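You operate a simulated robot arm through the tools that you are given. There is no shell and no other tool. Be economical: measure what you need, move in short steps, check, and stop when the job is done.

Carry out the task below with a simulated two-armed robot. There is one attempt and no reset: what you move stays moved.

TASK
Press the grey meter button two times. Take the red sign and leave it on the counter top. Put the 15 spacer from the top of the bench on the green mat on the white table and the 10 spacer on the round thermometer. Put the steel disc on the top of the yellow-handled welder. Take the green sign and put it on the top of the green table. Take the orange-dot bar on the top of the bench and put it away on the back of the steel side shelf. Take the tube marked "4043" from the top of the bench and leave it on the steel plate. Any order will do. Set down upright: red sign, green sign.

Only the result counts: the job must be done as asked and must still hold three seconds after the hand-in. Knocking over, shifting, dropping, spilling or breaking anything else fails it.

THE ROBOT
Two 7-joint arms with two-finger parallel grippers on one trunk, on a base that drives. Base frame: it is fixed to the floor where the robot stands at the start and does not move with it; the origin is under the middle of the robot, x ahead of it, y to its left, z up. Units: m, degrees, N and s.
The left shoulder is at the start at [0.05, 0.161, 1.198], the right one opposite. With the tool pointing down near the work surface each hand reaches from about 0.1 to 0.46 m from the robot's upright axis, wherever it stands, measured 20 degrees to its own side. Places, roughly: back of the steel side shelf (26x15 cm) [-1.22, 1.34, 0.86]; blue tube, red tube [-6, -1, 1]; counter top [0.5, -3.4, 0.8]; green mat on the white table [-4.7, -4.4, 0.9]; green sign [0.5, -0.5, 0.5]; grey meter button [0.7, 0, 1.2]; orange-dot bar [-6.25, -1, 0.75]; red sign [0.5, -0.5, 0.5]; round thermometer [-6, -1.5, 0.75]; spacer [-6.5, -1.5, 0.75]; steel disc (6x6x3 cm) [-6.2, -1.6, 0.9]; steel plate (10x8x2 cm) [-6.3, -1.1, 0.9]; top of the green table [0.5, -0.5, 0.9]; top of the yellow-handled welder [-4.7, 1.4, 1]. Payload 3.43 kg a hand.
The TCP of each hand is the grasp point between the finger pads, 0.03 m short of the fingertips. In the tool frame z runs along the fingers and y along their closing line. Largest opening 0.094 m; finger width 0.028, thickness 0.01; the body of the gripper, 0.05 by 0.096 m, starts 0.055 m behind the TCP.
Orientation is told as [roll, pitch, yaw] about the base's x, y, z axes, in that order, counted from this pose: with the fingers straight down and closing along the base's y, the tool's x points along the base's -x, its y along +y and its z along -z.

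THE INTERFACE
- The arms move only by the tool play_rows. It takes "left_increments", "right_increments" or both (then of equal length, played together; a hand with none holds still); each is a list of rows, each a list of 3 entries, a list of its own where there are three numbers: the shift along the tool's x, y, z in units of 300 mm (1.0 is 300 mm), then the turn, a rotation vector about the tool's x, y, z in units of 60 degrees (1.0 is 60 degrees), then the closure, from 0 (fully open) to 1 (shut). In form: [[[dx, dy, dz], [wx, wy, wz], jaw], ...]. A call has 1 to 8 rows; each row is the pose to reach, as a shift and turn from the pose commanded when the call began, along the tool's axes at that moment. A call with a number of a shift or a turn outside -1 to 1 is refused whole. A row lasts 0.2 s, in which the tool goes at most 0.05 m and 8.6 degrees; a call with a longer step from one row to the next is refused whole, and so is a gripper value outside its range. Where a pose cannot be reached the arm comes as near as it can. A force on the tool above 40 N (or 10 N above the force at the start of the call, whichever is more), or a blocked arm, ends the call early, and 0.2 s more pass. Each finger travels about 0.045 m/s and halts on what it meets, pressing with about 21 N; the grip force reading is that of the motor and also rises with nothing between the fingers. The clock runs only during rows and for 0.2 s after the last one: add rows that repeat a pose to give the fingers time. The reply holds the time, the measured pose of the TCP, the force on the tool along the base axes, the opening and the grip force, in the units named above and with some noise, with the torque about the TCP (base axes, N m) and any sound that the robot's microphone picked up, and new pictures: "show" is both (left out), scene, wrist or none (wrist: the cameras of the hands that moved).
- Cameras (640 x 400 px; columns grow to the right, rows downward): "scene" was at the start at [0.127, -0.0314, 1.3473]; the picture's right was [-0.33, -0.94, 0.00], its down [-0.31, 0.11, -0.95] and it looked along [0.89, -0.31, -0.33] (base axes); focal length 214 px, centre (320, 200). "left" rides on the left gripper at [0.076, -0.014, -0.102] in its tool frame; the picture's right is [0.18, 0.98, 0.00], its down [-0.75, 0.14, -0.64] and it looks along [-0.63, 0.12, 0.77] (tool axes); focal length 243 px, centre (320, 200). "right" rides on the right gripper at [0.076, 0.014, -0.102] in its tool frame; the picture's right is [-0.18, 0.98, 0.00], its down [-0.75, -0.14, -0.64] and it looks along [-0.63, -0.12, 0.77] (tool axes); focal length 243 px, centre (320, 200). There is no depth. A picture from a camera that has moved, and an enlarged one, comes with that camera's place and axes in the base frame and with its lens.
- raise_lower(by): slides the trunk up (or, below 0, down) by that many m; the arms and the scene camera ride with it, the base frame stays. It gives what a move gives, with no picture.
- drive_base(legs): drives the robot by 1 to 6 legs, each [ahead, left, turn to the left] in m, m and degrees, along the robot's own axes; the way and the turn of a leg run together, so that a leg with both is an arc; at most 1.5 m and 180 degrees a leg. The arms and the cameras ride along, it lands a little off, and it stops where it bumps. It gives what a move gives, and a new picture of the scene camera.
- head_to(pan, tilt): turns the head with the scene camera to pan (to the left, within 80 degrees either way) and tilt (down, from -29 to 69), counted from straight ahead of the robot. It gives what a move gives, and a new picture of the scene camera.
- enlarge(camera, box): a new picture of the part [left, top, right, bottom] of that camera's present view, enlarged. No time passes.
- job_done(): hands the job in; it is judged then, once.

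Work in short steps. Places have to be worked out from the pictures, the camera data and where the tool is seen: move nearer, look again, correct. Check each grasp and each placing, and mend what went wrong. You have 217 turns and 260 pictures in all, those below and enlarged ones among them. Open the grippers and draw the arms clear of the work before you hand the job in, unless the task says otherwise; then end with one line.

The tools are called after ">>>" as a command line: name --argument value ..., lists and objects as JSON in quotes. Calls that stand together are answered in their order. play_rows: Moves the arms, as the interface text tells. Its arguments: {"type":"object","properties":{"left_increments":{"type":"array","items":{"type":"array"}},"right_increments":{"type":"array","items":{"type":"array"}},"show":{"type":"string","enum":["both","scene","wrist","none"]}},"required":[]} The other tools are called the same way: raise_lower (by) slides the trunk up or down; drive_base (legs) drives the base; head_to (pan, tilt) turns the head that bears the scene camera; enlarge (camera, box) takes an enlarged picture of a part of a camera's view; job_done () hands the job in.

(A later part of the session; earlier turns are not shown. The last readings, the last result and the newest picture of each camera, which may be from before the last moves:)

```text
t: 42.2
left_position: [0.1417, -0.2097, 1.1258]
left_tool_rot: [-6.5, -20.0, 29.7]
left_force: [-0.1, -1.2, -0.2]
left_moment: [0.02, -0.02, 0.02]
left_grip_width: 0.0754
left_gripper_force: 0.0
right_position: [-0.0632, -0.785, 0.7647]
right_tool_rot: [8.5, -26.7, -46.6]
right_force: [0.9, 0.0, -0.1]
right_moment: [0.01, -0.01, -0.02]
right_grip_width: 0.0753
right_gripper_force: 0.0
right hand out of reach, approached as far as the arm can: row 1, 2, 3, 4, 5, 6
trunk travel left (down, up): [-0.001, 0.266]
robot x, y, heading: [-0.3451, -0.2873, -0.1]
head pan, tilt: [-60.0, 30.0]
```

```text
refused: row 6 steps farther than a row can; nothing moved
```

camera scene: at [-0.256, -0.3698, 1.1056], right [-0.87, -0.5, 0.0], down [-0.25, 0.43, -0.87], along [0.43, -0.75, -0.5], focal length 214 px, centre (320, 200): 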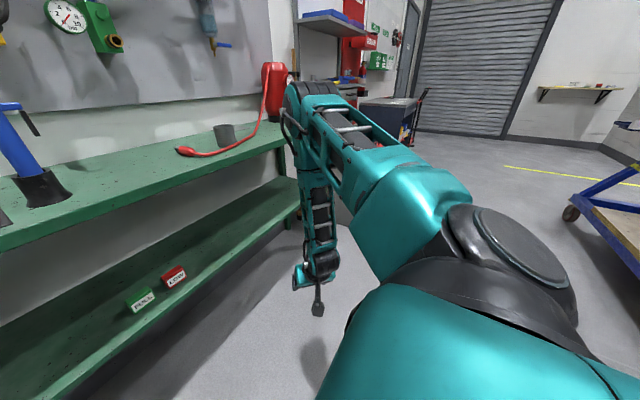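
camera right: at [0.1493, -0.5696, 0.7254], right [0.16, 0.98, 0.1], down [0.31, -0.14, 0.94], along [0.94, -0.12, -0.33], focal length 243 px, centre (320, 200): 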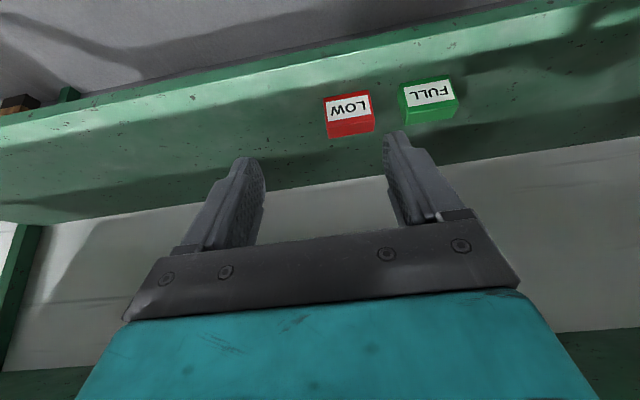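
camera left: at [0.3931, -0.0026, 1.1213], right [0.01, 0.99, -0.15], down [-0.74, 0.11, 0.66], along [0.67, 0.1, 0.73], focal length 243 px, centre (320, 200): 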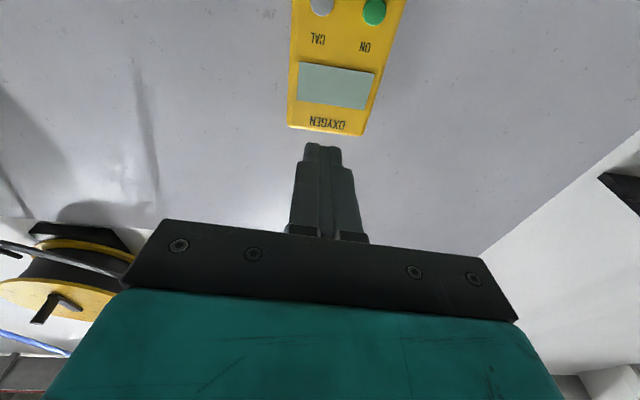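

>>> play_rows --right_increments '[[[-0.11, 0.02, 0.07], [0, 0, 0], 0.2], [[-0.22, 0.04, 0.14], [0, 0, 0], 0.2], [[-0.33, 0.06, 0.21], [0, 0, 0], 0.2], [[-0.44, 0.08, 0.28], [0, 0, 0], 0.2], [[-0.55, 0.1, 0.35], [0, 0, 0], 0.2], [[-0.66, 0.12, 0.43], [0, 0, 0], 0.2]]' --show "scene"

```text
t: 43.6
left_position: [0.1411, -0.2092, 1.1263]
left_tool_rot: [-6.4, -20.0, 29.7]
left_force: [0.6, -0.2, -0.2]
left_moment: [-0.02, 0.01, 0.02]
left_grip_width: 0.0751
left_gripper_force: 0.1
right_position: [0.1327, -0.9192, 0.7478]
right_tool_rot: [8.1, -26.7, -46.7]
right_force: [0.8, 0.7, -0.7]
right_moment: [-0.02, 0.01, -0.02]
right_grip_width: 0.0754
right_gripper_force: 0.1
trunk travel left (down, up): [-0.001, 0.266]
robot x, y, heading: [-0.3361, -0.2909, 0.2]
head pan, tilt: [-60.0, 30.0]
camera scene: at [-0.2559, -0.3699, 1.1057], right [-0.87, -0.5, 0.0], down [-0.25, 0.43, -0.87], along [0.43, -0.75, -0.5], focal length 214 px, centre (320, 200)
```

scene: 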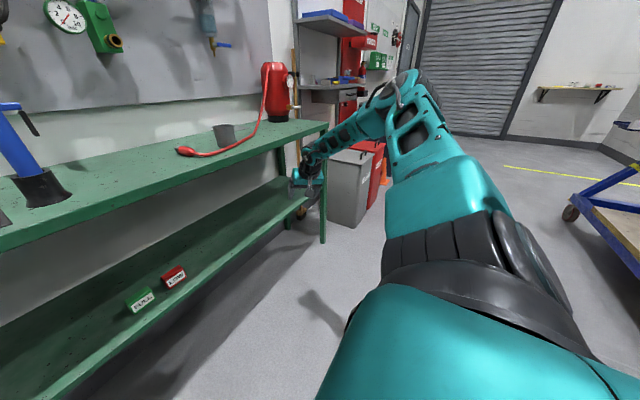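

Now the pose is in reach and tracks exactly; far-out poses work, near ones fold the arm to its limits. I back the base off for free space, then straighten the arm forward and low before driving in.

>>> drive_base --legs '[[-0.4, 0, 0]]'

>>> play_rows --right_increments '[[[-0.05, 0.14, 0.02], [-0.06, 0, -0.1], 0.2], [[-0.1, 0.28, 0.04], [-0.12, 0, -0.2], 0.2], [[-0.15, 0.42, 0.06], [-0.18, 0, -0.3], 0.2], [[-0.2, 0.56, 0.08], [-0.24, 0, -0.4], 0.2], [[-0.25, 0.7, 0.1], [-0.3, 0, -0.5], 0.2], [[-0.3, 0.84, 0.12], [-0.34, 0, -0.6], 0.2], [[-0.32, 0.97, 0.14], [-0.38, 0, -0.68], 0.2]]' --show "scene"

```text
t: 46.1
left_position: [-0.2551, -0.211, 1.1271]
left_tool_rot: [-6.4, -20.0, 29.6]
left_force: [0.5, 0.3, -0.2]
left_moment: [0.0, 0.01, 0.0]
left_grip_width: 0.0751
left_gripper_force: 0.1
right_position: [-0.2634, -0.9185, 0.7494]
right_tool_rot: [8.1, -26.9, -46.6]
right_force: [-0.2, 0.6, -0.5]
right_moment: [0.02, -0.01, -0.02]
right_grip_width: 0.0754
right_gripper_force: 0.1
trunk travel left (down, up): [-0.001, 0.266]
robot x, y, heading: [-0.739, -0.293, 0.2]
head pan, tilt: [-60.0, 30.0]
camera scene: at [-0.6527, -0.3698, 1.1057], right [-0.87, -0.5, 0.0], down [-0.25, 0.43, -0.87], along [0.43, -0.75, -0.5], focal length 214 px, centre (320, 200)
```

scene: 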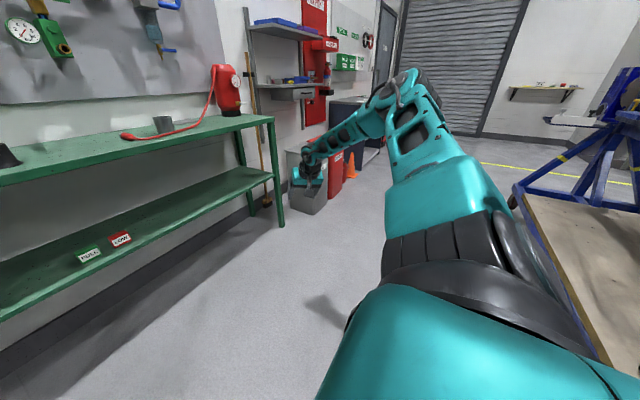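

```text
t: 47.7
left_position: [-0.255, -0.2101, 1.1275]
left_tool_rot: [-6.5, -20.0, 29.5]
left_force: [-0.4, 0.2, 0.0]
left_moment: [-0.03, -0.04, -0.01]
left_grip_width: 0.075
left_gripper_force: 0.0
right_position: [-0.1109, -0.6936, 0.8218]
right_tool_rot: [7.1, -33.2, -0.6]
right_force: [0.4, -0.4, -0.1]
right_moment: [-0.01, -0.01, 0.01]
right_grip_width: 0.0751
right_gripper_force: 0.0
right hand out of reach, approached as far as the arm can: row 3, 4, 5, 6, 7
trunk travel left (down, up): [-0.001, 0.266]
robot x, y, heading: [-0.7386, -0.2903, -0.3]
head pan, tilt: [-60.0, 30.0]
camera scene: at [-0.6527, -0.3699, 1.1057], right [-0.87, -0.5, 0.0], down [-0.25, 0.43, -0.87], along [0.43, -0.75, -0.5], focal length 214 px, centre (320, 200)
```

scene: 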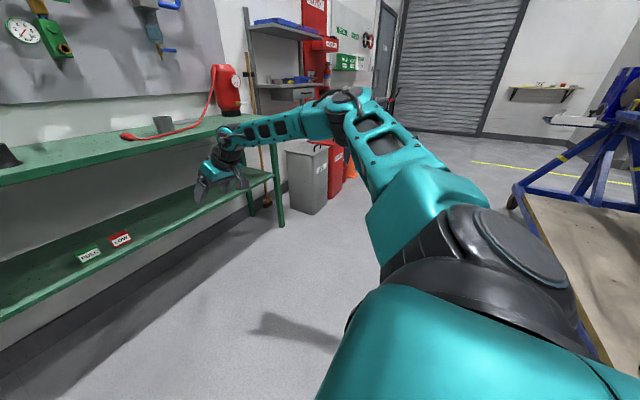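

The elbow stays raised. I'll first bring the hand up and forward at shoulder height (as in the press pose, where the elbow hung low), then lower from there.

>>> play_rows --right_increments '[[[-0.04, 0.09, -0.06], [0.014, -0.1, -0.01], 0.2], [[-0.08, 0.18, -0.12], [0.028, -0.2, -0.02], 0.2], [[-0.12, 0.27, -0.18], [0.042, -0.3, -0.03], 0.2], [[-0.16, 0.36, -0.24], [0.056, -0.4, -0.04], 0.2], [[-0.2, 0.45, -0.3], [0.07, -0.5, -0.05], 0.2], [[-0.24, 0.54, -0.36], [0.084, -0.6, -0.06], 0.2], [[-0.24, 0.63, -0.4], [0.098, -0.7, -0.064], 0.2], [[-0.24, 0.63, -0.4], [0.098, -0.7, -0.064], 0.2]]' --show "scene"

```text
t: 49.5
left_position: [-0.256, -0.2101, 1.1265]
left_tool_rot: [-6.4, -20.0, 29.5]
left_force: [0.6, -0.2, -0.4]
left_moment: [0.02, 0.0, 0.01]
left_grip_width: 0.0751
left_gripper_force: 0.0
right_position: [-0.1298, -0.5229, 0.9839]
right_tool_rot: [0.6, -75.0, 1.2]
right_force: [1.0, 0.2, 0.5]
right_moment: [-0.01, -0.01, -0.02]
right_grip_width: 0.0753
right_gripper_force: 0.1
trunk travel left (down, up): [-0.001, 0.266]
robot x, y, heading: [-0.7395, -0.2905, 0.0]
head pan, tilt: [-60.0, 30.0]
camera scene: at [-0.6526, -0.3698, 1.1057], right [-0.87, -0.5, 0.0], down [-0.25, 0.43, -0.87], along [0.43, -0.75, -0.5], focal length 214 px, centre (320, 200)
```

scene: 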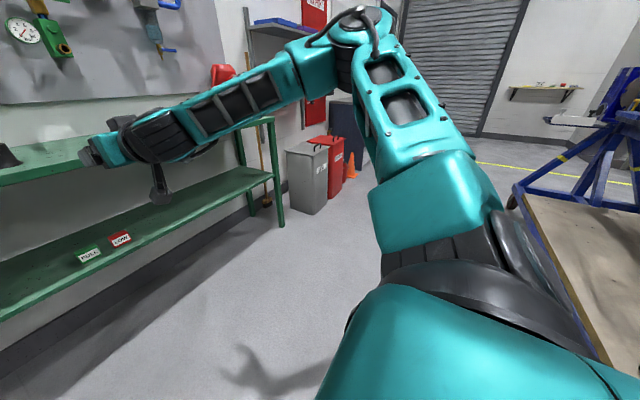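

I look at the left arm's posture for comparison.

>>> head_to --pan 60 --tilt 30

```text
t: 51.5
left_position: [-0.2553, -0.2113, 1.127]
left_tool_rot: [-6.4, -20.0, 29.5]
left_force: [0.3, 0.3, 0.6]
left_moment: [-0.02, -0.01, -0.01]
left_grip_width: 0.0753
left_gripper_force: 0.2
right_position: [-0.1288, -0.5222, 0.9834]
right_tool_rot: [0.5, -75.0, 1.3]
right_force: [-0.3, 0.8, 0.3]
right_moment: [-0.01, 0.0, 0.0]
right_grip_width: 0.0748
right_gripper_force: 0.1
trunk travel left (down, up): [-0.001, 0.266]
robot x, y, heading: [-0.7364, -0.2901, 0.1]
head pan, tilt: [60.0, 30.0]
camera scene: at [-0.6524, -0.2132, 1.1057], right [0.87, -0.5, 0.0], down [-0.25, -0.43, -0.87], along [0.43, 0.75, -0.5], focal length 214 px, centre (320, 200)
```

scene: 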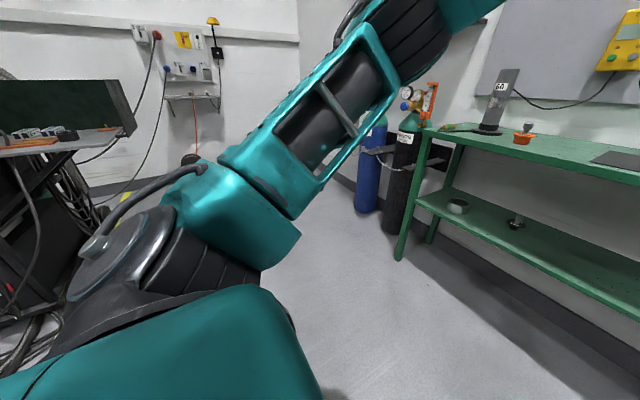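

I try lowering the right hand straight down from this extended pose, keeping the forward tilt.

>>> play_rows --right_increments '[[[0.12, 0, 0.03], [0, 0.0, 0], 0.2], [[0.24, 0, 0.06], [0, 0.04, 0], 0.2], [[0.36, 0, 0.1], [0, 0.1, 0], 0.2], [[0.48, 0, 0.13], [0, 0.16, 0], 0.2], [[0.6, 0, 0.16], [0, 0.22, 0], 0.2], [[0.72, 0, 0.19], [0, 0.28, 0], 0.2]]' --show "none"

>>> head_to --pan -50 --tilt 30

```text
t: 52.9
left_position: [-0.2546, -0.2111, 1.1265]
left_tool_rot: [-6.5, -20.0, 29.8]
left_force: [0.3, -0.2, 0.2]
left_moment: [-0.01, 0.03, -0.01]
left_grip_width: 0.0754
left_gripper_force: 0.1
right_position: [-0.1299, -0.5211, 0.7617]
right_tool_rot: [0.2, -57.9, 1.5]
right_force: [-0.2, -0.6, 0.1]
right_moment: [-0.02, -0.02, 0.01]
right_grip_width: 0.0751
right_gripper_force: 0.1
trunk travel left (down, up): [-0.001, 0.266]
robot x, y, heading: [-0.7357, -0.2945, -0.1]
head pan, tilt: [60.0, 30.0]
```

```text
t: 54.7
left_position: [-0.2553, -0.2122, 1.1267]
left_tool_rot: [-6.3, -20.1, 29.6]
left_force: [0.5, 0.2, -0.5]
left_moment: [0.01, -0.01, -0.01]
left_grip_width: 0.075
left_gripper_force: 0.0
right_position: [-0.1277, -0.5212, 0.7614]
right_tool_rot: [0.1, -57.9, 1.6]
right_force: [-0.7, -0.2, -0.6]
right_moment: [0.01, 0.01, -0.02]
right_grip_width: 0.0752
right_gripper_force: 0.1
trunk travel left (down, up): [-0.001, 0.266]
robot x, y, heading: [-0.7323, -0.2908, 0.1]
head pan, tilt: [-50.0, 30.0]
camera scene: at [-0.6396, -0.3607, 1.1057], right [-0.77, -0.64, 0.0], down [-0.32, 0.38, -0.87], along [0.56, -0.66, -0.5], focal length 214 px, centre (320, 200)
```

scene: 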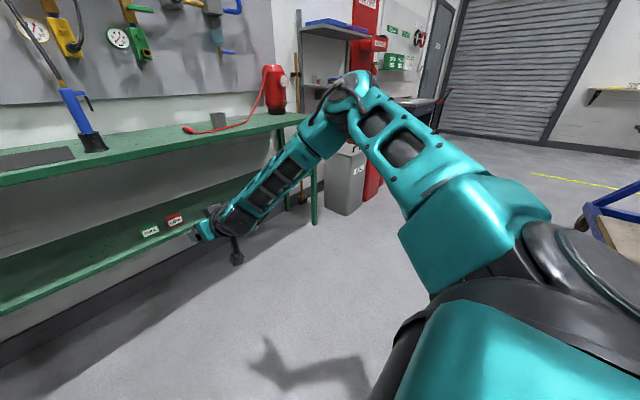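

That works, no limit. Continue down to about z 0.55.

>>> play_rows --right_increments '[[[0.12, 0, 0.075], [0, 0, 0], 0.2], [[0.24, 0, 0.15], [0, 0.03, 0], 0.2], [[0.36, 0, 0.225], [0, 0.06, 0], 0.2], [[0.48, 0, 0.3], [0, 0.09, 0], 0.2], [[0.58, 0, 0.363], [0, 0.12, 0], 0.2], [[0.58, 0, 0.363], [0, 0.12, 0], 0.2]]' --show "wrist"

```text
t: 56.1
left_position: [-0.2554, -0.2117, 1.1268]
left_tool_rot: [-6.5, -19.9, 29.6]
left_force: [-0.5, -0.2, -0.3]
left_moment: [0.0, -0.01, -0.02]
left_grip_width: 0.0753
left_gripper_force: 0.0
right_position: [-0.1612, -0.5438, 0.7186]
right_tool_rot: [0.1, -50.8, 1.5]
right_force: [-0.7, -0.4, -0.1]
right_moment: [0.0, 0.0, -0.03]
right_grip_width: 0.075
right_gripper_force: 0.1
right hand out of reach, approached as far as the arm can: row 1, 2, 3, 4, 5, 6
trunk travel left (down, up): [-0.001, 0.266]
robot x, y, heading: [-0.7388, -0.2895, -0.2]
head pan, tilt: [-50.0, 30.0]
camera right: at [-0.2883, -0.5335, 0.7245], right [0.09, 0.99, 0.14], down [-0.02, -0.14, 0.99], along [1.0, -0.09, 0.0], focal length 243 px, centre (320, 200)
```

right: 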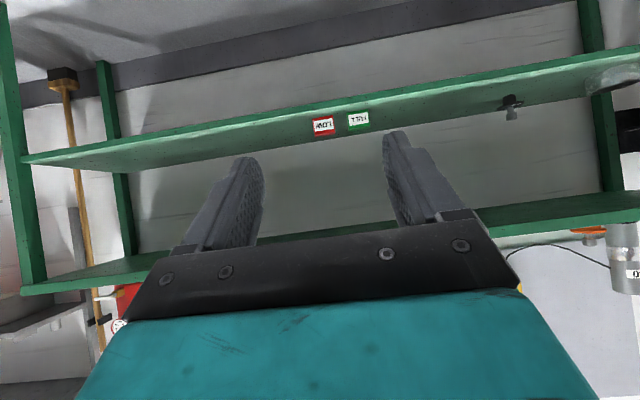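

There is a floor to how low a steep tilt gets. I try a shallower tilt (-32°) closer in, aiming for z 0.56.

>>> play_rows --right_increments '[[[0.12, -0.03, 0], [0, 0.06, 0], 0.2], [[0.24, -0.06, 0], [0, 0.12, 0], 0.2], [[0.36, -0.09, 0], [0, 0.18, 0], 0.2], [[0.48, -0.12, 0], [0, 0.24, 0], 0.2], [[0.6, -0.15, 0], [0, 0.31, 0], 0.2], [[0.69, -0.167, 0], [0, 0.31, 0], 0.2], [[0.69, -0.167, 0], [0, 0.31, 0], 0.2]]' --show "scene"

```text
t: 57.7
left_position: [-0.2551, -0.2101, 1.1264]
left_tool_rot: [-6.4, -19.9, 29.6]
left_force: [-0.1, -0.5, 0.1]
left_moment: [0.01, 0.0, -0.03]
left_grip_width: 0.0753
left_gripper_force: 0.0
right_position: [-0.2844, -0.6041, 0.6293]
right_tool_rot: [0.1, -32.3, 1.7]
right_force: [-0.3, 0.4, 0.5]
right_moment: [-0.01, 0.02, 0.0]
right_grip_width: 0.0752
right_gripper_force: 0.1
right hand out of reach, approached as far as the arm can: row 1, 2, 3, 4, 5, 6, 7
trunk travel left (down, up): [-0.001, 0.266]
robot x, y, heading: [-0.7351, -0.2876, -0.2]
head pan, tilt: [-50.0, 30.0]
camera scene: at [-0.6397, -0.3608, 1.1057], right [-0.77, -0.64, 0.0], down [-0.32, 0.38, -0.87], along [0.56, -0.66, -0.5], focal length 214 px, centre (320, 200)
```

scene: 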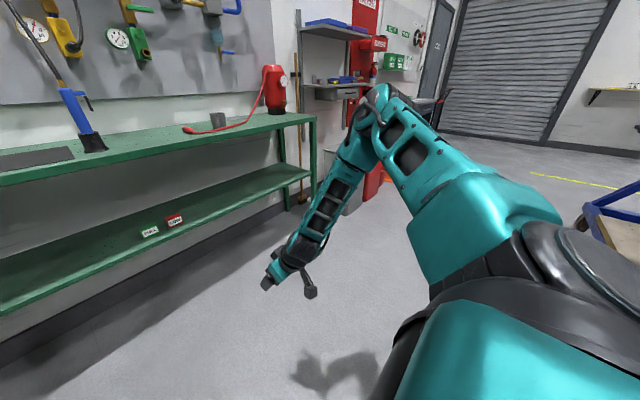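

The elbow stays at shoulder height. I try turning the hand to point left (forearm coming in from the right), to make the elbow swing down, and look.

>>> play_rows --right_increments '[[[0, -0.03, 0], [-0.075, 0, -0.12], 0.2], [[0, -0.06, 0], [-0.15, 0, -0.24], 0.2], [[0, -0.09, 0], [-0.225, 0, -0.36], 0.2], [[0, -0.12, 0], [-0.3, 0, -0.48], 0.2], [[0, -0.15, 0], [-0.375, 0, -0.6], 0.2], [[0, -0.18, 0], [-0.45, 0, -0.72], 0.2], [[0, -0.2, 0], [-0.52, 0, -0.83], 0.2]]' --show "none"

>>> play_rows --right_increments '[[[0, 0, 0], [0, -0.13, 0], 0.2], [[0, 0, 0], [0, -0.26, 0], 0.2], [[0.05, 0, 0.08], [0, -0.39, 0], 0.2], [[0.1, 0, 0.16], [0, -0.52, 0], 0.2], [[0.15, 0, 0.24], [0, -0.55, 0], 0.2], [[0.2, 0, 0.32], [0, -0.55, 0], 0.2]]' --show "scene"

```text
t: 59.3
left_position: [-0.2557, -0.2108, 1.1272]
left_tool_rot: [-6.4, -19.9, 29.7]
left_force: [-0.5, -0.3, 0.6]
left_moment: [-0.03, 0.0, -0.02]
left_grip_width: 0.0752
left_gripper_force: 0.1
right_position: [-0.282, -0.6635, 0.63]
right_tool_rot: [-0.3, -32.3, 61.0]
right_force: [-0.2, 0.3, 0.4]
right_moment: [-0.01, 0.01, 0.0]
right_grip_width: 0.075
right_gripper_force: 0.0
trunk travel left (down, up): [-0.001, 0.266]
robot x, y, heading: [-0.7371, -0.2926, -0.1]
head pan, tilt: [-50.0, 30.0]
```

```text
t: 60.7
left_position: [-0.2554, -0.2096, 1.1251]
left_tool_rot: [-6.5, -20.1, 29.6]
left_force: [-0.5, 0.6, 0.2]
left_moment: [-0.03, 0.02, 0.02]
left_grip_width: 0.0754
left_gripper_force: 0.1
right_position: [-0.307, -0.6597, 0.6728]
right_tool_rot: [-0.9, -61.9, 61.3]
right_force: [-0.3, 0.2, 0.0]
right_moment: [0.0, 0.02, -0.01]
right_grip_width: 0.075
right_gripper_force: 0.0
right hand out of reach, approached as far as the arm can: row 1, 2, 3, 4, 5, 6
trunk travel left (down, up): [-0.001, 0.266]
robot x, y, heading: [-0.7386, -0.2935, -0.4]
head pan, tilt: [-50.0, 30.0]
camera scene: at [-0.6393, -0.3603, 1.1057], right [-0.77, -0.64, 0.0], down [-0.32, 0.38, -0.87], along [0.56, -0.66, -0.5], focal length 214 px, centre (320, 200)
```

scene: 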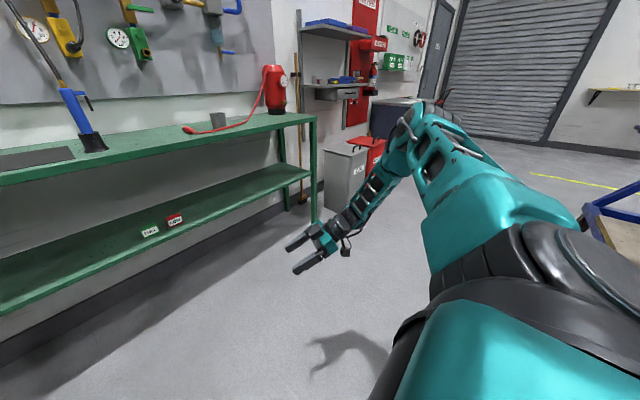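

Upper arm stays level. I return the right hand to its starting posture (tool down, high) and will then repeat the mirrored path the left arm used, where the elbow dropped.

>>> play_rows --right_increments '[[[-0.11, 0, -0.06], [0.11, 0, 0.06], 0.2], [[-0.22, 0, -0.12], [0.22, 0, 0.12], 0.2], [[-0.33, 0, -0.18], [0.33, 0, 0.18], 0.2], [[-0.44, 0, -0.24], [0.44, 0, 0.24], 0.2], [[-0.55, 0, -0.3], [0.55, 0, 0.3], 0.2], [[-0.66, 0, -0.36], [0.66, 0, 0.36], 0.2], [[-0.77, 0, -0.41], [0.77, 0, 0.41], 0.2], [[-0.88, 0, -0.46], [0.88, 0, 0.46], 0.2]]' --show "none"

>>> play_rows --right_increments '[[[0, 0, -0.1], [0, 0.13, 0], 0.2], [[0, 0, -0.2], [0, 0.26, 0], 0.2], [[0, 0, -0.3], [0, 0.39, 0], 0.2], [[0, 0, -0.4], [0, 0.52, 0], 0.2], [[0, 0, -0.45], [0, 0.65, 0], 0.2], [[0, 0, -0.45], [0, 0.78, 0], 0.2], [[0, 0, -0.45], [0, 0.91, 0], 0.2], [[0, 0, -0.45], [0, 1.0, 0], 0.2]]' --show "scene"

```text
t: 62.5
left_position: [-0.2562, -0.2116, 1.126]
left_tool_rot: [-6.4, -20.0, 29.5]
left_force: [-0.3, -0.3, -0.7]
left_moment: [0.0, 0.01, -0.03]
left_grip_width: 0.0751
left_gripper_force: 0.0
right_position: [-0.3086, -0.6558, 0.9723]
right_tool_rot: [-1.4, -62.5, 2.0]
right_force: [0.3, -0.8, 0.2]
right_moment: [0.01, -0.01, -0.01]
right_grip_width: 0.0753
right_gripper_force: 0.0
trunk travel left (down, up): [-0.001, 0.266]
robot x, y, heading: [-0.7364, -0.2885, -0.1]
head pan, tilt: [-50.0, 30.0]
```

```text
t: 64.3
left_position: [-0.256, -0.211, 1.1256]
left_tool_rot: [-6.4, -19.9, 29.5]
left_force: [0.6, -0.2, 0.2]
left_moment: [-0.01, -0.01, 0.01]
left_grip_width: 0.0752
left_gripper_force: 0.0
right_position: [-0.4275, -0.6565, 1.0352]
right_tool_rot: [-0.8, -2.3, 1.0]
right_force: [-0.5, 0.2, -0.3]
right_moment: [-0.01, -0.04, -0.02]
right_grip_width: 0.0753
right_gripper_force: 0.1
trunk travel left (down, up): [-0.001, 0.266]
robot x, y, heading: [-0.7358, -0.2907, 0.2]
head pan, tilt: [-50.0, 30.0]
camera scene: at [-0.6395, -0.3607, 1.1056], right [-0.77, -0.64, 0.0], down [-0.32, 0.38, -0.87], along [0.56, -0.66, -0.5], focal length 214 px, centre (320, 200)
```

scene: 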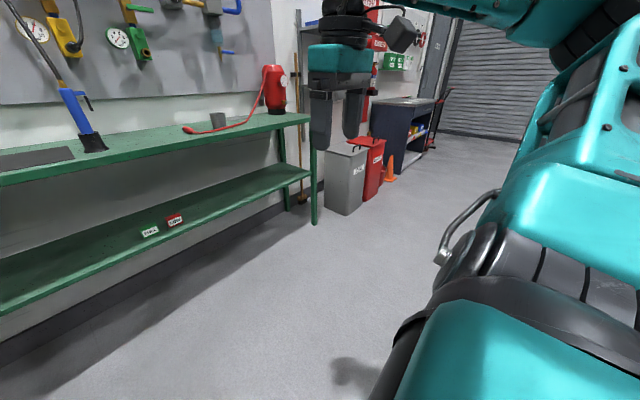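

Now mirror the left arm's press path with the right (staying clear of the left hand).

>>> play_rows --right_increments '[[[-0.08, 0.1, 0.04], [0, -0.12, 0], 0.2], [[-0.16, 0.2, 0.08], [0, -0.24, 0], 0.2], [[-0.24, 0.3, 0.12], [0, -0.36, 0], 0.2], [[-0.32, 0.4, 0.16], [0, -0.48, 0], 0.2], [[-0.4, 0.5, 0.2], [0, -0.6, 0], 0.2], [[-0.48, 0.6, 0.24], [0, -0.72, 0], 0.2], [[-0.56, 0.7, 0.28], [0, -0.84, 0], 0.2], [[-0.62, 0.78, 0.32], [0, -0.96, 0], 0.2]]' --show "none"

>>> play_rows --right_increments '[[[0, 0, 0], [0, -0.13, 0], 0.2], [[0, 0, 0], [0, -0.26, 0], 0.2], [[0, 0, 0], [0, -0.39, 0], 0.2], [[0, 0, 0], [0, -0.48, 0], 0.2]]' --show "scene"

```text
t: 66.1
left_position: [-0.2552, -0.2107, 1.1256]
left_tool_rot: [-6.4, -20.0, 29.5]
left_force: [-0.3, 0.3, 0.0]
left_moment: [0.01, 0.02, -0.02]
left_grip_width: 0.0752
left_gripper_force: 0.0
right_position: [-0.2418, -0.4219, 0.9433]
right_tool_rot: [-1.2, -60.1, 2.1]
right_force: [0.3, -0.3, 0.4]
right_moment: [0.0, 0.02, 0.01]
right_grip_width: 0.0751
right_gripper_force: 0.1
trunk travel left (down, up): [-0.001, 0.266]
robot x, y, heading: [-0.7366, -0.2894, -0.3]
head pan, tilt: [-50.0, 30.0]
```

```text
t: 67.1
left_position: [-0.256, -0.2105, 1.1263]
left_tool_rot: [-6.6, -20.0, 29.7]
left_force: [0.0, 0.6, -0.1]
left_moment: [-0.01, 0.01, -0.04]
left_grip_width: 0.0755
left_gripper_force: 0.1
right_position: [-0.2506, -0.4187, 0.9805]
right_tool_rot: [-20.2, -87.9, 20.7]
right_force: [-0.6, 0.6, 0.1]
right_moment: [-0.02, -0.01, 0.0]
right_grip_width: 0.0754
right_gripper_force: 0.0
right hand out of reach, approached as far as the arm can: row 3, 4
trunk travel left (down, up): [-0.001, 0.266]
robot x, y, heading: [-0.734, -0.2899, -0.1]
head pan, tilt: [-50.0, 30.0]
camera scene: at [-0.6397, -0.3605, 1.1057], right [-0.77, -0.64, 0.0], down [-0.32, 0.38, -0.87], along [0.56, -0.66, -0.5], focal length 214 px, centre (320, 200)
```

scene: 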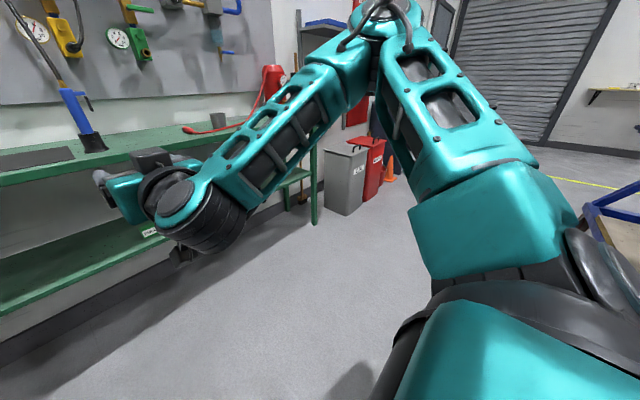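

The wrist bend seems to be the limit while the elbow is up and bent. A nearly straight arm needs little wrist bend, so I first stretch the right arm straight forward at shoulder height, then swing the whole line downward.

>>> play_rows --right_increments '[[[0.01, -0.05, 0.13], [0, 0, 0], 0.2], [[0.02, -0.1, 0.26], [0, 0, 0], 0.2], [[0.04, -0.15, 0.39], [0, 0, 0], 0.2], [[0.06, -0.2, 0.52], [0, 0, 0], 0.2], [[0.08, -0.25, 0.65], [0, 0, 0], 0.2], [[0.1, -0.3, 0.78], [0, 0, 0], 0.2], [[0.1, -0.3, 0.9], [0, 0, 0], 0.2]]' --show "scene"

```text
t: 68.7
left_position: [-0.2577, -0.212, 1.1277]
left_tool_rot: [-6.4, -20.2, 29.6]
left_force: [-1.1, -0.2, 0.8]
left_moment: [0.02, -0.03, -0.05]
left_grip_width: 0.075
left_gripper_force: 0.0
right_position: [-0.0019, -0.5193, 1.0107]
right_tool_rot: [-10.0, -85.5, 10.4]
right_force: [-0.4, 1.4, 1.2]
right_moment: [-0.02, 0.06, -0.05]
right_grip_width: 0.0751
right_gripper_force: 0.1
right hand out of reach, approached as far as the arm can: row 1, 2, 3, 4, 5, 6, 7
trunk travel left (down, up): [-0.001, 0.266]
robot x, y, heading: [-0.7393, -0.2882, -0.4]
head pan, tilt: [-50.0, 30.0]
camera scene: at [-0.6414, -0.3614, 1.1059], right [-0.77, -0.64, 0.0], down [-0.32, 0.38, -0.87], along [0.56, -0.66, -0.5], focal length 214 px, centre (320, 200)
```

scene: 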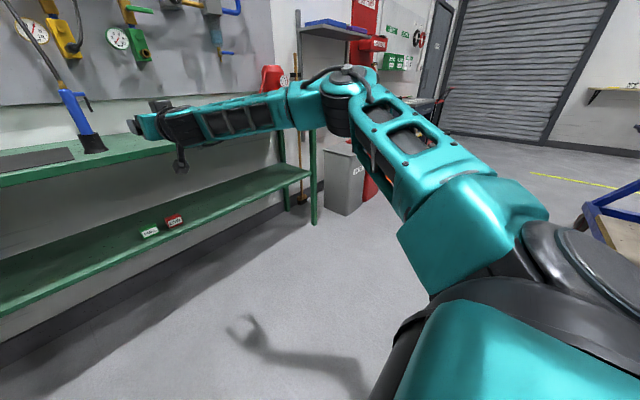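

Good, forearm now level with the wrist straight. I swing down from here.

>>> play_rows --right_increments '[[[0.13, 0, 0], [0, 0.08, 0], 0.2], [[0.26, 0, 0], [0, 0.16, 0], 0.2], [[0.39, 0, 0], [0, 0.24, 0], 0.2], [[0.52, 0, 0], [0, 0.32, 0], 0.2], [[0.65, 0, 0], [0, 0.4, 0], 0.2], [[0.78, 0, 0], [0, 0.45, 0], 0.2]]' --show "scene"

```text
t: 70.1
left_position: [-0.2555, -0.2121, 1.1258]
left_tool_rot: [-6.4, -20.0, 29.6]
left_force: [0.6, 0.2, -0.6]
left_moment: [0.02, -0.01, -0.02]
left_grip_width: 0.0755
left_gripper_force: 0.1
right_position: [-0.063, -0.5487, 0.8068]
right_tool_rot: [-1.4, -58.4, 1.5]
right_force: [-0.1, -0.4, -0.3]
right_moment: [0.02, 0.02, -0.01]
right_grip_width: 0.0752
right_gripper_force: 0.1
right hand out of reach, approached as far as the arm can: row 1, 2, 3, 4, 5, 6
trunk travel left (down, up): [-0.001, 0.266]
robot x, y, heading: [-0.7353, -0.2936, 0.2]
head pan, tilt: [-50.0, 30.0]
camera scene: at [-0.6396, -0.3608, 1.1057], right [-0.77, -0.64, 0.0], down [-0.32, 0.38, -0.87], along [0.56, -0.66, -0.5], focal length 214 px, centre (320, 200)
```

scene: 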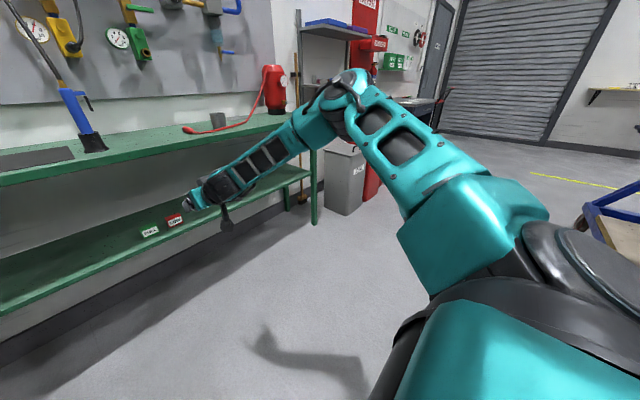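

The upper arm isn't swivelling down; possibly the tool-roll joint is at its limit. I test rolling the hand about its own axis by -60° and lowering.

>>> play_rows --right_increments '[[[0, 0, 0], [0, 0, -0.13], 0.2], [[0, 0, 0], [0, 0, -0.26], 0.2], [[0, 0, 0], [0, 0, -0.39], 0.2], [[0, 0, 0], [0, 0, -0.52], 0.2], [[0.05, 0, 0.03], [0, 0, -0.65], 0.2], [[0.15, 0, 0.09], [0, 0, -0.78], 0.2], [[0.25, 0, 0.15], [0, 0, -0.91], 0.2], [[0.35, 0, 0.21], [0, 0, -1.0], 0.2]]' --show "scene"

```text
t: 71.9
left_position: [-0.2561, -0.2115, 1.1262]
left_tool_rot: [-6.4, -20.0, 29.6]
left_force: [0.0, 0.1, 0.2]
left_moment: [-0.02, -0.01, -0.01]
left_grip_width: 0.0752
left_gripper_force: 0.0
right_position: [-0.104, -0.5664, 0.7622]
right_tool_rot: [-54.3, -24.1, 73.2]
right_force: [-0.4, 0.4, 0.0]
right_moment: [-0.01, 0.01, -0.02]
right_grip_width: 0.0755
right_gripper_force: 0.0
right hand out of reach, approached as far as the arm can: row 5, 6, 7, 8
trunk travel left (down, up): [-0.001, 0.266]
robot x, y, heading: [-0.7371, -0.287, 0.1]
head pan, tilt: [-50.0, 30.0]
camera scene: at [-0.6397, -0.3608, 1.1057], right [-0.77, -0.64, 0.0], down [-0.32, 0.38, -0.87], along [0.56, -0.66, -0.5], focal length 214 px, centre (320, 200)
```

scene: 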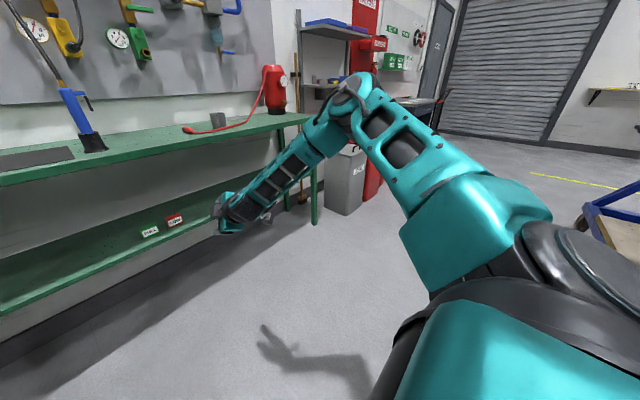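

Looking back, the left arm did get an elbow-down posture on its press path (elbow 0.3 m below the shoulder). I'll use the left arm for the signs by repeating that path; first I bring the right hand back up and out of the way.

>>> play_rows --right_increments '[[[-0.03, -0.06, -0.04], [0, 0, 0.13], 0.2], [[-0.07, -0.12, -0.09], [0, 0, 0.26], 0.2], [[-0.1, -0.18, -0.13], [0, 0, 0.39], 0.2], [[-0.14, -0.25, -0.18], [0, 0, 0.52], 0.2], [[-0.18, -0.31, -0.22], [0, 0, 0.65], 0.2], [[-0.21, -0.37, -0.27], [0, 0, 0.78], 0.2], [[-0.25, -0.43, -0.31], [0, 0, 0.91], 0.2], [[-0.28, -0.49, -0.353], [0, 0, 1.0], 0.2]]' --show "none"

>>> play_rows --right_increments '[[[0.04, -0.05, -0.12], [0, 0.13, 0], 0.2], [[0.08, -0.1, -0.24], [0, 0.26, 0], 0.2], [[0.1, -0.15, -0.36], [0, 0.39, 0], 0.2], [[0.12, -0.2, -0.48], [0, 0.52, 0], 0.2], [[0.14, -0.25, -0.6], [0, 0.65, 0], 0.2], [[0.16, -0.3, -0.72], [0, 0.78, 0], 0.2], [[0.18, -0.35, -0.84], [0, 0.9, 0], 0.2], [[0.2, -0.38, -0.96], [0, 0.96, 0], 0.2]]' --show "none"

```text
t: 73.7
left_position: [-0.2561, -0.211, 1.1264]
left_tool_rot: [-6.5, -20.0, 29.6]
left_force: [0.3, 0.2, -0.1]
left_moment: [0.01, 0.02, -0.03]
left_grip_width: 0.0751
left_gripper_force: 0.1
right_position: [-0.1055, -0.5642, 0.9628]
right_tool_rot: [-1.1, -58.5, 1.3]
right_force: [-0.4, 0.2, 1.1]
right_moment: [-0.03, -0.01, 0.02]
right_grip_width: 0.0752
right_gripper_force: 0.1
trunk travel left (down, up): [-0.001, 0.266]
robot x, y, heading: [-0.7338, -0.2917, -0.0]
head pan, tilt: [-50.0, 30.0]
```

```text
t: 75.5
left_position: [-0.2556, -0.2111, 1.1261]
left_tool_rot: [-6.4, -20.0, 29.6]
left_force: [0.5, -1.3, 0.0]
left_moment: [-0.01, 0.01, 0.02]
left_grip_width: 0.0753
left_gripper_force: 0.1
right_position: [-0.3827, -0.6781, 1.0611]
right_tool_rot: [-0.7, -0.7, 0.4]
right_force: [-0.8, 0.1, -0.3]
right_moment: [0.01, 0.02, 0.0]
right_grip_width: 0.075
right_gripper_force: 0.1
trunk travel left (down, up): [-0.001, 0.266]
robot x, y, heading: [-0.7354, -0.2887, 0.2]
head pan, tilt: [-50.0, 30.0]
```

Right hand is parked. Now the left hand goes to its original start pose relative to the robot.

>>> play_rows --left_increments '[[[0.11, -0.01, -0.01], [-0.004, 0.07, 0.095], 0.2], [[0.22, -0.03, -0.02], [-0.008, 0.14, 0.19], 0.2], [[0.33, -0.04, -0.03], [-0.012, 0.21, 0.285], 0.2], [[0.45, -0.05, -0.045], [-0.016, 0.28, 0.38], 0.2], [[0.56, -0.064, -0.055], [-0.02, 0.36, 0.475], 0.2], [[0.56, -0.064, -0.055], [-0.02, 0.36, 0.475], 0.2]]' --show "none"

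>>> head_to --pan 60 --tilt 30

```text
t: 76.9
left_position: [-0.3907, -0.3087, 1.0864]
left_tool_rot: [0.1, 0.5, -0.4]
left_force: [-1.0, -0.4, -0.3]
left_moment: [-0.01, 0.0, -0.02]
left_grip_width: 0.0752
left_gripper_force: 0.1
right_position: [-0.3822, -0.6781, 1.0614]
right_tool_rot: [-0.7, -0.9, 0.3]
right_force: [1.0, -0.8, 0.9]
right_moment: [0.01, -0.02, -0.01]
right_grip_width: 0.0752
right_gripper_force: 0.1
trunk travel left (down, up): [-0.001, 0.266]
robot x, y, heading: [-0.7334, -0.2907, -0.0]
head pan, tilt: [-50.0, 30.0]
```

```text
t: 78.8
left_position: [-0.3902, -0.3074, 1.0859]
left_tool_rot: [0.0, 0.5, -0.2]
left_force: [0.6, -0.3, 0.3]
left_moment: [-0.02, 0.01, 0.03]
left_grip_width: 0.0753
left_gripper_force: 0.0
right_position: [-0.381, -0.6771, 1.0607]
right_tool_rot: [-0.6, -0.9, 0.2]
right_force: [0.0, -0.5, 0.8]
right_moment: [0.0, -0.01, 0.04]
right_grip_width: 0.0751
right_gripper_force: 0.1
trunk travel left (down, up): [-0.001, 0.266]
robot x, y, heading: [-0.7394, -0.2902, 0.1]
head pan, tilt: [60.0, 30.0]
camera scene: at [-0.6524, -0.2132, 1.1057], right [0.87, -0.5, 0.0], down [-0.25, -0.43, -0.87], along [0.43, 0.75, -0.5], focal length 214 px, centre (320, 200)
```

scene: 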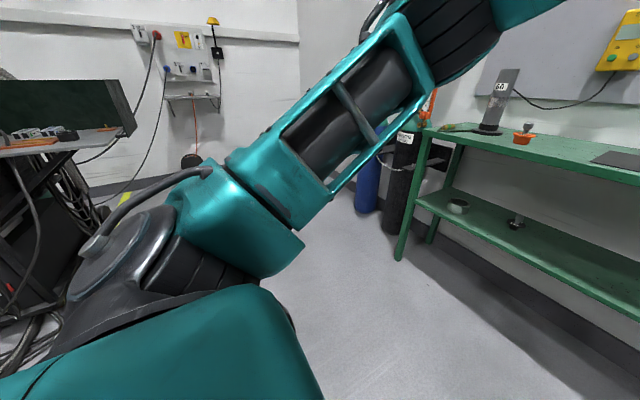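

Repeat the original press path with the left arm.

>>> play_rows --left_increments '[[[-0.06, 0.007, 0.06], [0, -0.14, 0], 0.2], [[-0.12, 0.014, 0.12], [0, -0.28, 0], 0.2], [[-0.18, 0.02, 0.18], [0, -0.42, 0], 0.2], [[-0.24, 0.03, 0.24], [0, -0.56, 0], 0.2], [[-0.3, 0.036, 0.3], [0, -0.7, 0], 0.2], [[-0.36, 0.043, 0.36], [0, -0.84, 0], 0.2], [[-0.42, 0.05, 0.42], [0, -0.98, 0], 0.2], [[-0.48, 0.053, 0.48], [0, -1.0, 0], 0.2]]' --show "none"

>>> play_rows --left_increments '[[[0, 0, 0], [0, -0.14, 0], 0.2], [[0, 0, 0], [0, -0.28, 0], 0.2], [[0, 0, 0], [0, -0.42, 0], 0.2], [[0, 0, 0], [0, -0.5, 0], 0.2]]' --show "scene"

```text
t: 80.6
left_position: [-0.2467, -0.2917, 0.9405]
left_tool_rot: [0.2, -59.7, -0.4]
left_force: [1.0, 0.3, 1.0]
left_moment: [-0.01, 0.01, 0.02]
left_grip_width: 0.0753
left_gripper_force: 0.0
right_position: [-0.3815, -0.6779, 1.0608]
right_tool_rot: [-0.6, -1.0, 0.3]
right_force: [-0.2, 0.1, -0.7]
right_moment: [0.03, -0.02, -0.03]
right_grip_width: 0.0752
right_gripper_force: 0.0
trunk travel left (down, up): [-0.001, 0.266]
robot x, y, heading: [-0.7393, -0.2889, 0.2]
head pan, tilt: [60.0, 30.0]
```

```text
t: 81.6
left_position: [-0.2466, -0.2919, 0.9416]
left_tool_rot: [11.4, -89.6, -11.6]
left_force: [0.6, -0.6, 0.2]
left_moment: [-0.02, -0.01, -0.03]
left_grip_width: 0.0752
left_gripper_force: 0.0
right_position: [-0.3816, -0.6793, 1.0611]
right_tool_rot: [-0.7, -0.8, 0.3]
right_force: [0.9, -0.2, -0.3]
right_moment: [-0.03, 0.02, 0.04]
right_grip_width: 0.0752
right_gripper_force: 0.0
trunk travel left (down, up): [-0.001, 0.266]
robot x, y, heading: [-0.7389, -0.2898, 0.1]
head pan, tilt: [60.0, 30.0]
camera scene: at [-0.6524, -0.2131, 1.1057], right [0.87, -0.5, 0.0], down [-0.25, -0.43, -0.87], along [0.43, 0.75, -0.5], focal length 214 px, centre (320, 200)
```

scene: 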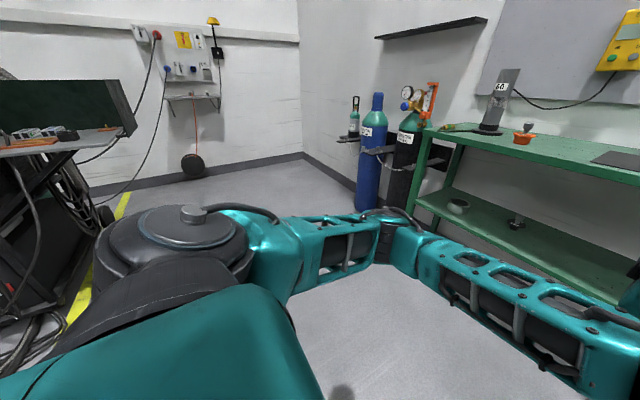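

Elbow is down now. I lower the left hand from here.

>>> play_rows --left_increments '[[[0.13, 0, 0.03], [0, 0.03, 0], 0.2], [[0.26, 0, 0.06], [0, 0.06, 0], 0.2], [[0.39, 0, 0.1], [0, 0.1, 0], 0.2], [[0.52, 0, 0.13], [0, 0.14, 0], 0.2], [[0.65, 0, 0.16], [0, 0.18, 0], 0.2], [[0.78, 0, 0.2], [0, 0.22, 0], 0.2]]' --show "scene"

```text
t: 83.0
left_position: [-0.1895, -0.2919, 0.7067]
left_tool_rot: [0.5, -76.2, -0.8]
left_force: [-1.9, 0.2, -0.3]
left_moment: [-0.02, 0.03, -0.01]
left_grip_width: 0.0753
left_gripper_force: 0.1
right_position: [-0.382, -0.6774, 1.0611]
right_tool_rot: [-0.7, -0.9, 0.3]
right_force: [-0.6, -0.1, -0.1]
right_moment: [0.0, 0.01, -0.03]
right_grip_width: 0.0752
right_gripper_force: 0.1
trunk travel left (down, up): [-0.001, 0.266]
robot x, y, heading: [-0.7348, -0.2906, -0.3]
head pan, tilt: [60.0, 30.0]
camera scene: at [-0.6524, -0.2132, 1.1057], right [0.87, -0.5, 0.0], down [-0.25, -0.43, -0.87], along [0.43, 0.75, -0.5], focal length 214 px, centre (320, 200)
```

scene: 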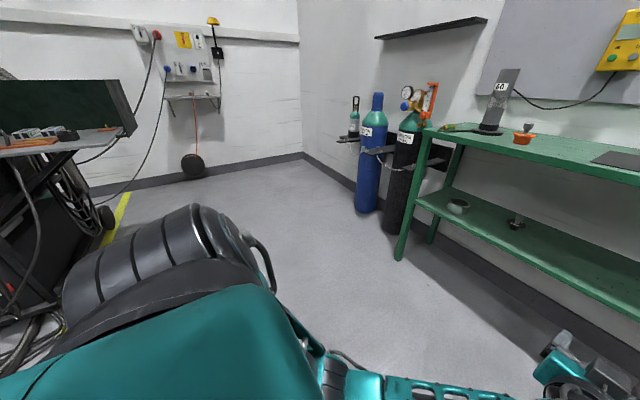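

Works. Continue down to z ≈ 0.57, pitch about -65.

>>> play_rows --left_increments '[[[0.12, 0, 0.03], [0, 0.05, 0], 0.2], [[0.24, 0, 0.06], [0, 0.1, 0], 0.2], [[0.36, 0, 0.09], [0, 0.15, 0], 0.2], [[0.44, 0, 0.11], [0, 0.18, 0], 0.2], [[0.44, 0, 0.11], [0, 0.18, 0], 0.2]]' --show "wrist"

>>> head_to --pan 0 --tilt 45

```text
t: 84.4
left_position: [-0.1802, -0.234, 0.5529]
left_tool_rot: [15.6, -65.3, -13.2]
left_force: [0.1, 0.5, 0.5]
left_moment: [-0.03, -0.01, -0.04]
left_grip_width: 0.0754
left_gripper_force: 0.1
right_position: [-0.3813, -0.6776, 1.0614]
right_tool_rot: [-0.7, -0.9, 0.4]
right_force: [0.7, -0.6, 0.2]
right_moment: [-0.03, 0.01, 0.02]
right_grip_width: 0.075
right_gripper_force: 0.0
trunk travel left (down, up): [-0.001, 0.266]
robot x, y, heading: [-0.7377, -0.2902, 0.1]
head pan, tilt: [60.0, 30.0]
stopped in row 5 (left hand): the arm was blocked; the commanded pose is now the measured one
camera left: at [-0.3021, -0.2468, 0.524], right [-0.09, 0.99, -0.06], down [-0.28, 0.03, 0.96], along [0.95, 0.11, 0.28], focal length 243 px, centre (320, 200)
```

left: 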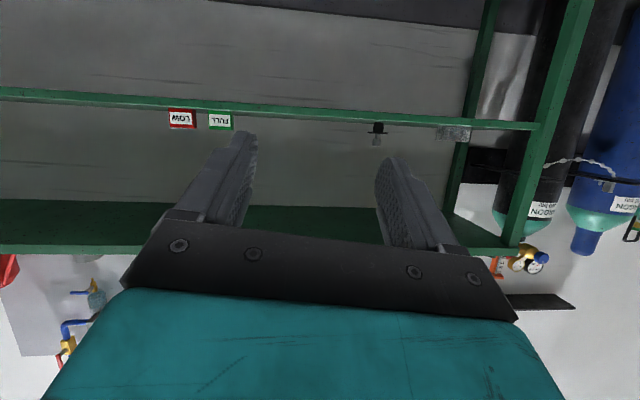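

```text
t: 85.7
left_position: [-0.1789, -0.235, 0.5533]
left_tool_rot: [15.7, -65.3, -13.2]
left_force: [-0.2, 0.2, 1.5]
left_moment: [0.04, 0.02, 0.02]
left_grip_width: 0.0756
left_gripper_force: 0.1
right_position: [-0.3818, -0.678, 1.0619]
right_tool_rot: [-0.7, -0.9, 0.3]
right_force: [0.4, 0.0, 0.8]
right_moment: [0.01, 0.0, -0.01]
right_grip_width: 0.0752
right_gripper_force: 0.0
trunk travel left (down, up): [-0.001, 0.266]
robot x, y, heading: [-0.7382, -0.2938, 0.2]
head pan, tilt: [0.0, 45.0]
camera scene: at [-0.6164, -0.2915, 1.0831], right [0.0, -1.0, 0.0], down [-0.71, 0.0, -0.71], along [0.71, 0.0, -0.71], focal length 214 px, centre (320, 200)
```

scene: 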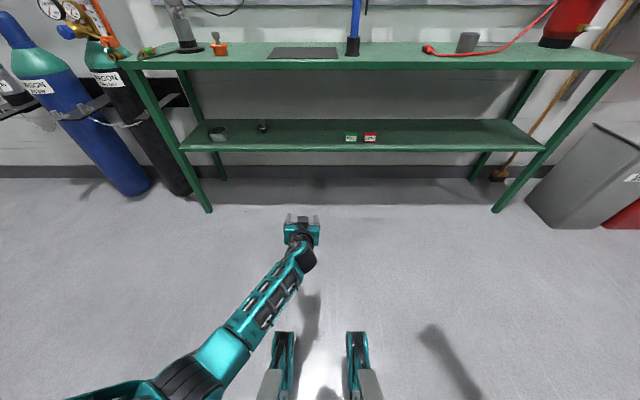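

The hand is at z 0.553, slightly tilted about its axis. I try to level it and open a bit.

>>> play_rows --left_increments '[[[0, 0, 0], [0, 0.04, -0.06], 0.15], [[0.02, 0, 0], [0, 0.08, -0.12], 0.15], [[0.04, 0, 0], [0, 0.08, -0.12], 0.15], [[0.04, 0, 0], [0, 0.08, -0.12], 0.15]]' --show "none"

```text
t: 86.9
left_position: [-0.1749, -0.191, 0.5384]
left_tool_rot: [9.7, -62.6, -3.4]
left_force: [-0.1, -0.4, -1.2]
left_moment: [0.01, 0.01, -0.02]
left_grip_width: 0.0801
left_gripper_force: 0.0
right_position: [-0.3815, -0.6778, 1.0613]
right_tool_rot: [-0.7, -0.9, 0.3]
right_force: [0.2, -0.4, -0.9]
right_moment: [0.04, 0.0, -0.02]
right_grip_width: 0.075
right_gripper_force: 0.1
trunk travel left (down, up): [-0.001, 0.266]
robot x, y, heading: [-0.7373, -0.2893, 0.0]
head pan, tilt: [0.0, 45.0]
stopped in row 4 (left hand): the arm was blocked; the commanded pose is now the measured one
```

Good enough alignment. I drive sideways to line up with the green sign and part way forward.

>>> drive_base --legs '[[0, -0.26, 0], [0.38, 0, 0]]'

>>> enlarge --camera "left" --box '[120, 40, 520, 290]'

```text
t: 91.8
left_position: [0.2074, -0.4482, 0.5385]
left_tool_rot: [9.6, -62.4, -3.1]
left_force: [-0.8, 0.7, -0.1]
left_moment: [0.0, -0.01, 0.05]
left_grip_width: 0.0798
left_gripper_force: 0.2
right_position: [0.0036, -0.936, 1.062]
right_tool_rot: [-0.7, -0.9, 0.7]
right_force: [-0.1, -0.4, -0.6]
right_moment: [0.0, -0.02, -0.01]
right_grip_width: 0.0753
right_gripper_force: 0.1
trunk travel left (down, up): [-0.001, 0.266]
robot x, y, heading: [-0.3537, -0.5488, 0.3]
head pan, tilt: [0.0, 45.0]
camera scene: at [-0.2329, -0.5515, 1.083], right [0.01, -1.0, 0.0], down [-0.71, 0.0, -0.71], along [0.71, 0.0, -0.71], focal length 214 px, centre (320, 200)
```

scene: 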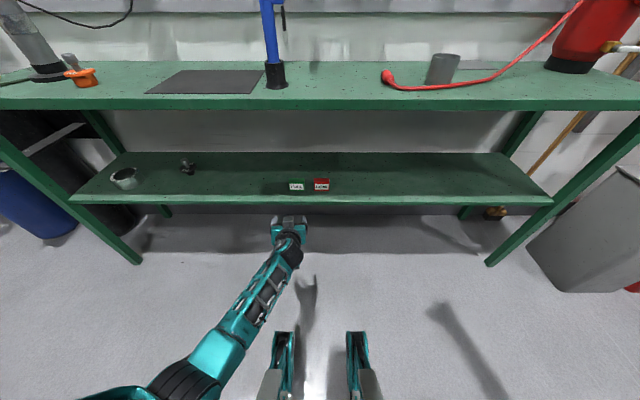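

```text
1.60 times, centred on (320, 165) of left
camera zoom: at [0.0853, -0.4729, 0.5172], right [-0.18, 0.98, -0.09], down [-0.23, 0.04, 0.97], along [0.96, 0.19, 0.22], focal length 388 px, centre (320, 256)
```

zoom: 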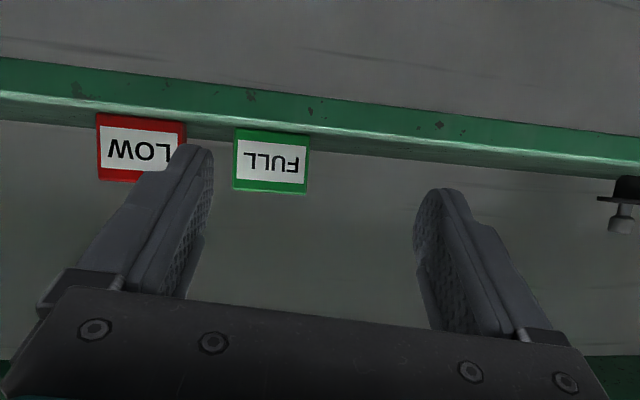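

Green sign is at y ≈ -0.454, about 6×5 cm, z 0.49–0.54. I move in with a tiny lateral correction, then check.

>>> drive_base --legs '[[0.13, -0.006, 0]]'

>>> enlarge --camera "left" --box '[120, 40, 520, 290]'

```text
t: 93.1
left_position: [0.3364, -0.4543, 0.5371]
left_tool_rot: [9.7, -62.5, -3.1]
left_force: [0.8, 0.5, 0.1]
left_moment: [0.02, -0.01, 0.03]
left_grip_width: 0.0799
left_gripper_force: 0.0
right_position: [0.1321, -0.943, 1.0621]
right_tool_rot: [-0.7, -0.9, 0.7]
right_force: [0.3, 0.5, -0.8]
right_moment: [0.02, 0.01, 0.04]
right_grip_width: 0.0753
right_gripper_force: 0.2
trunk travel left (down, up): [-0.001, 0.266]
robot x, y, heading: [-0.224, -0.5561, 0.6]
head pan, tilt: [0.0, 45.0]
camera scene: at [-0.1039, -0.5567, 1.083], right [0.01, -1.0, 0.0], down [-0.71, 0.0, -0.71], along [0.71, 0.0, -0.71], focal length 214 px, centre (320, 200)
```

scene: 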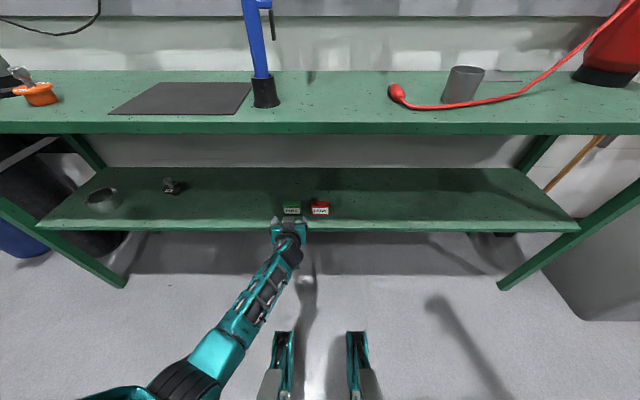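

```text
1.60 times, centred on (320, 165) of left
camera zoom: at [0.2143, -0.478, 0.5171], right [-0.18, 0.98, -0.09], down [-0.23, 0.04, 0.97], along [0.96, 0.19, 0.22], focal length 388 px, centre (320, 256)
```

zoom: 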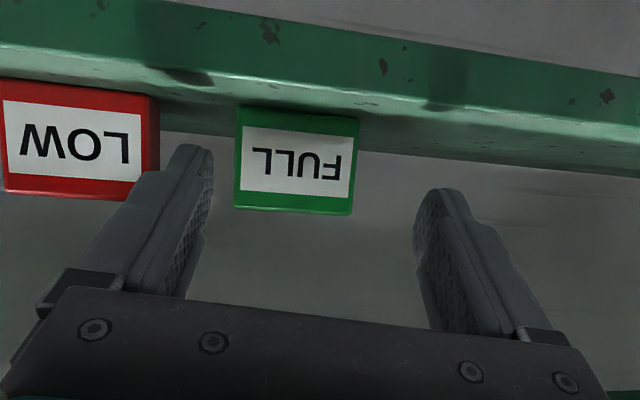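

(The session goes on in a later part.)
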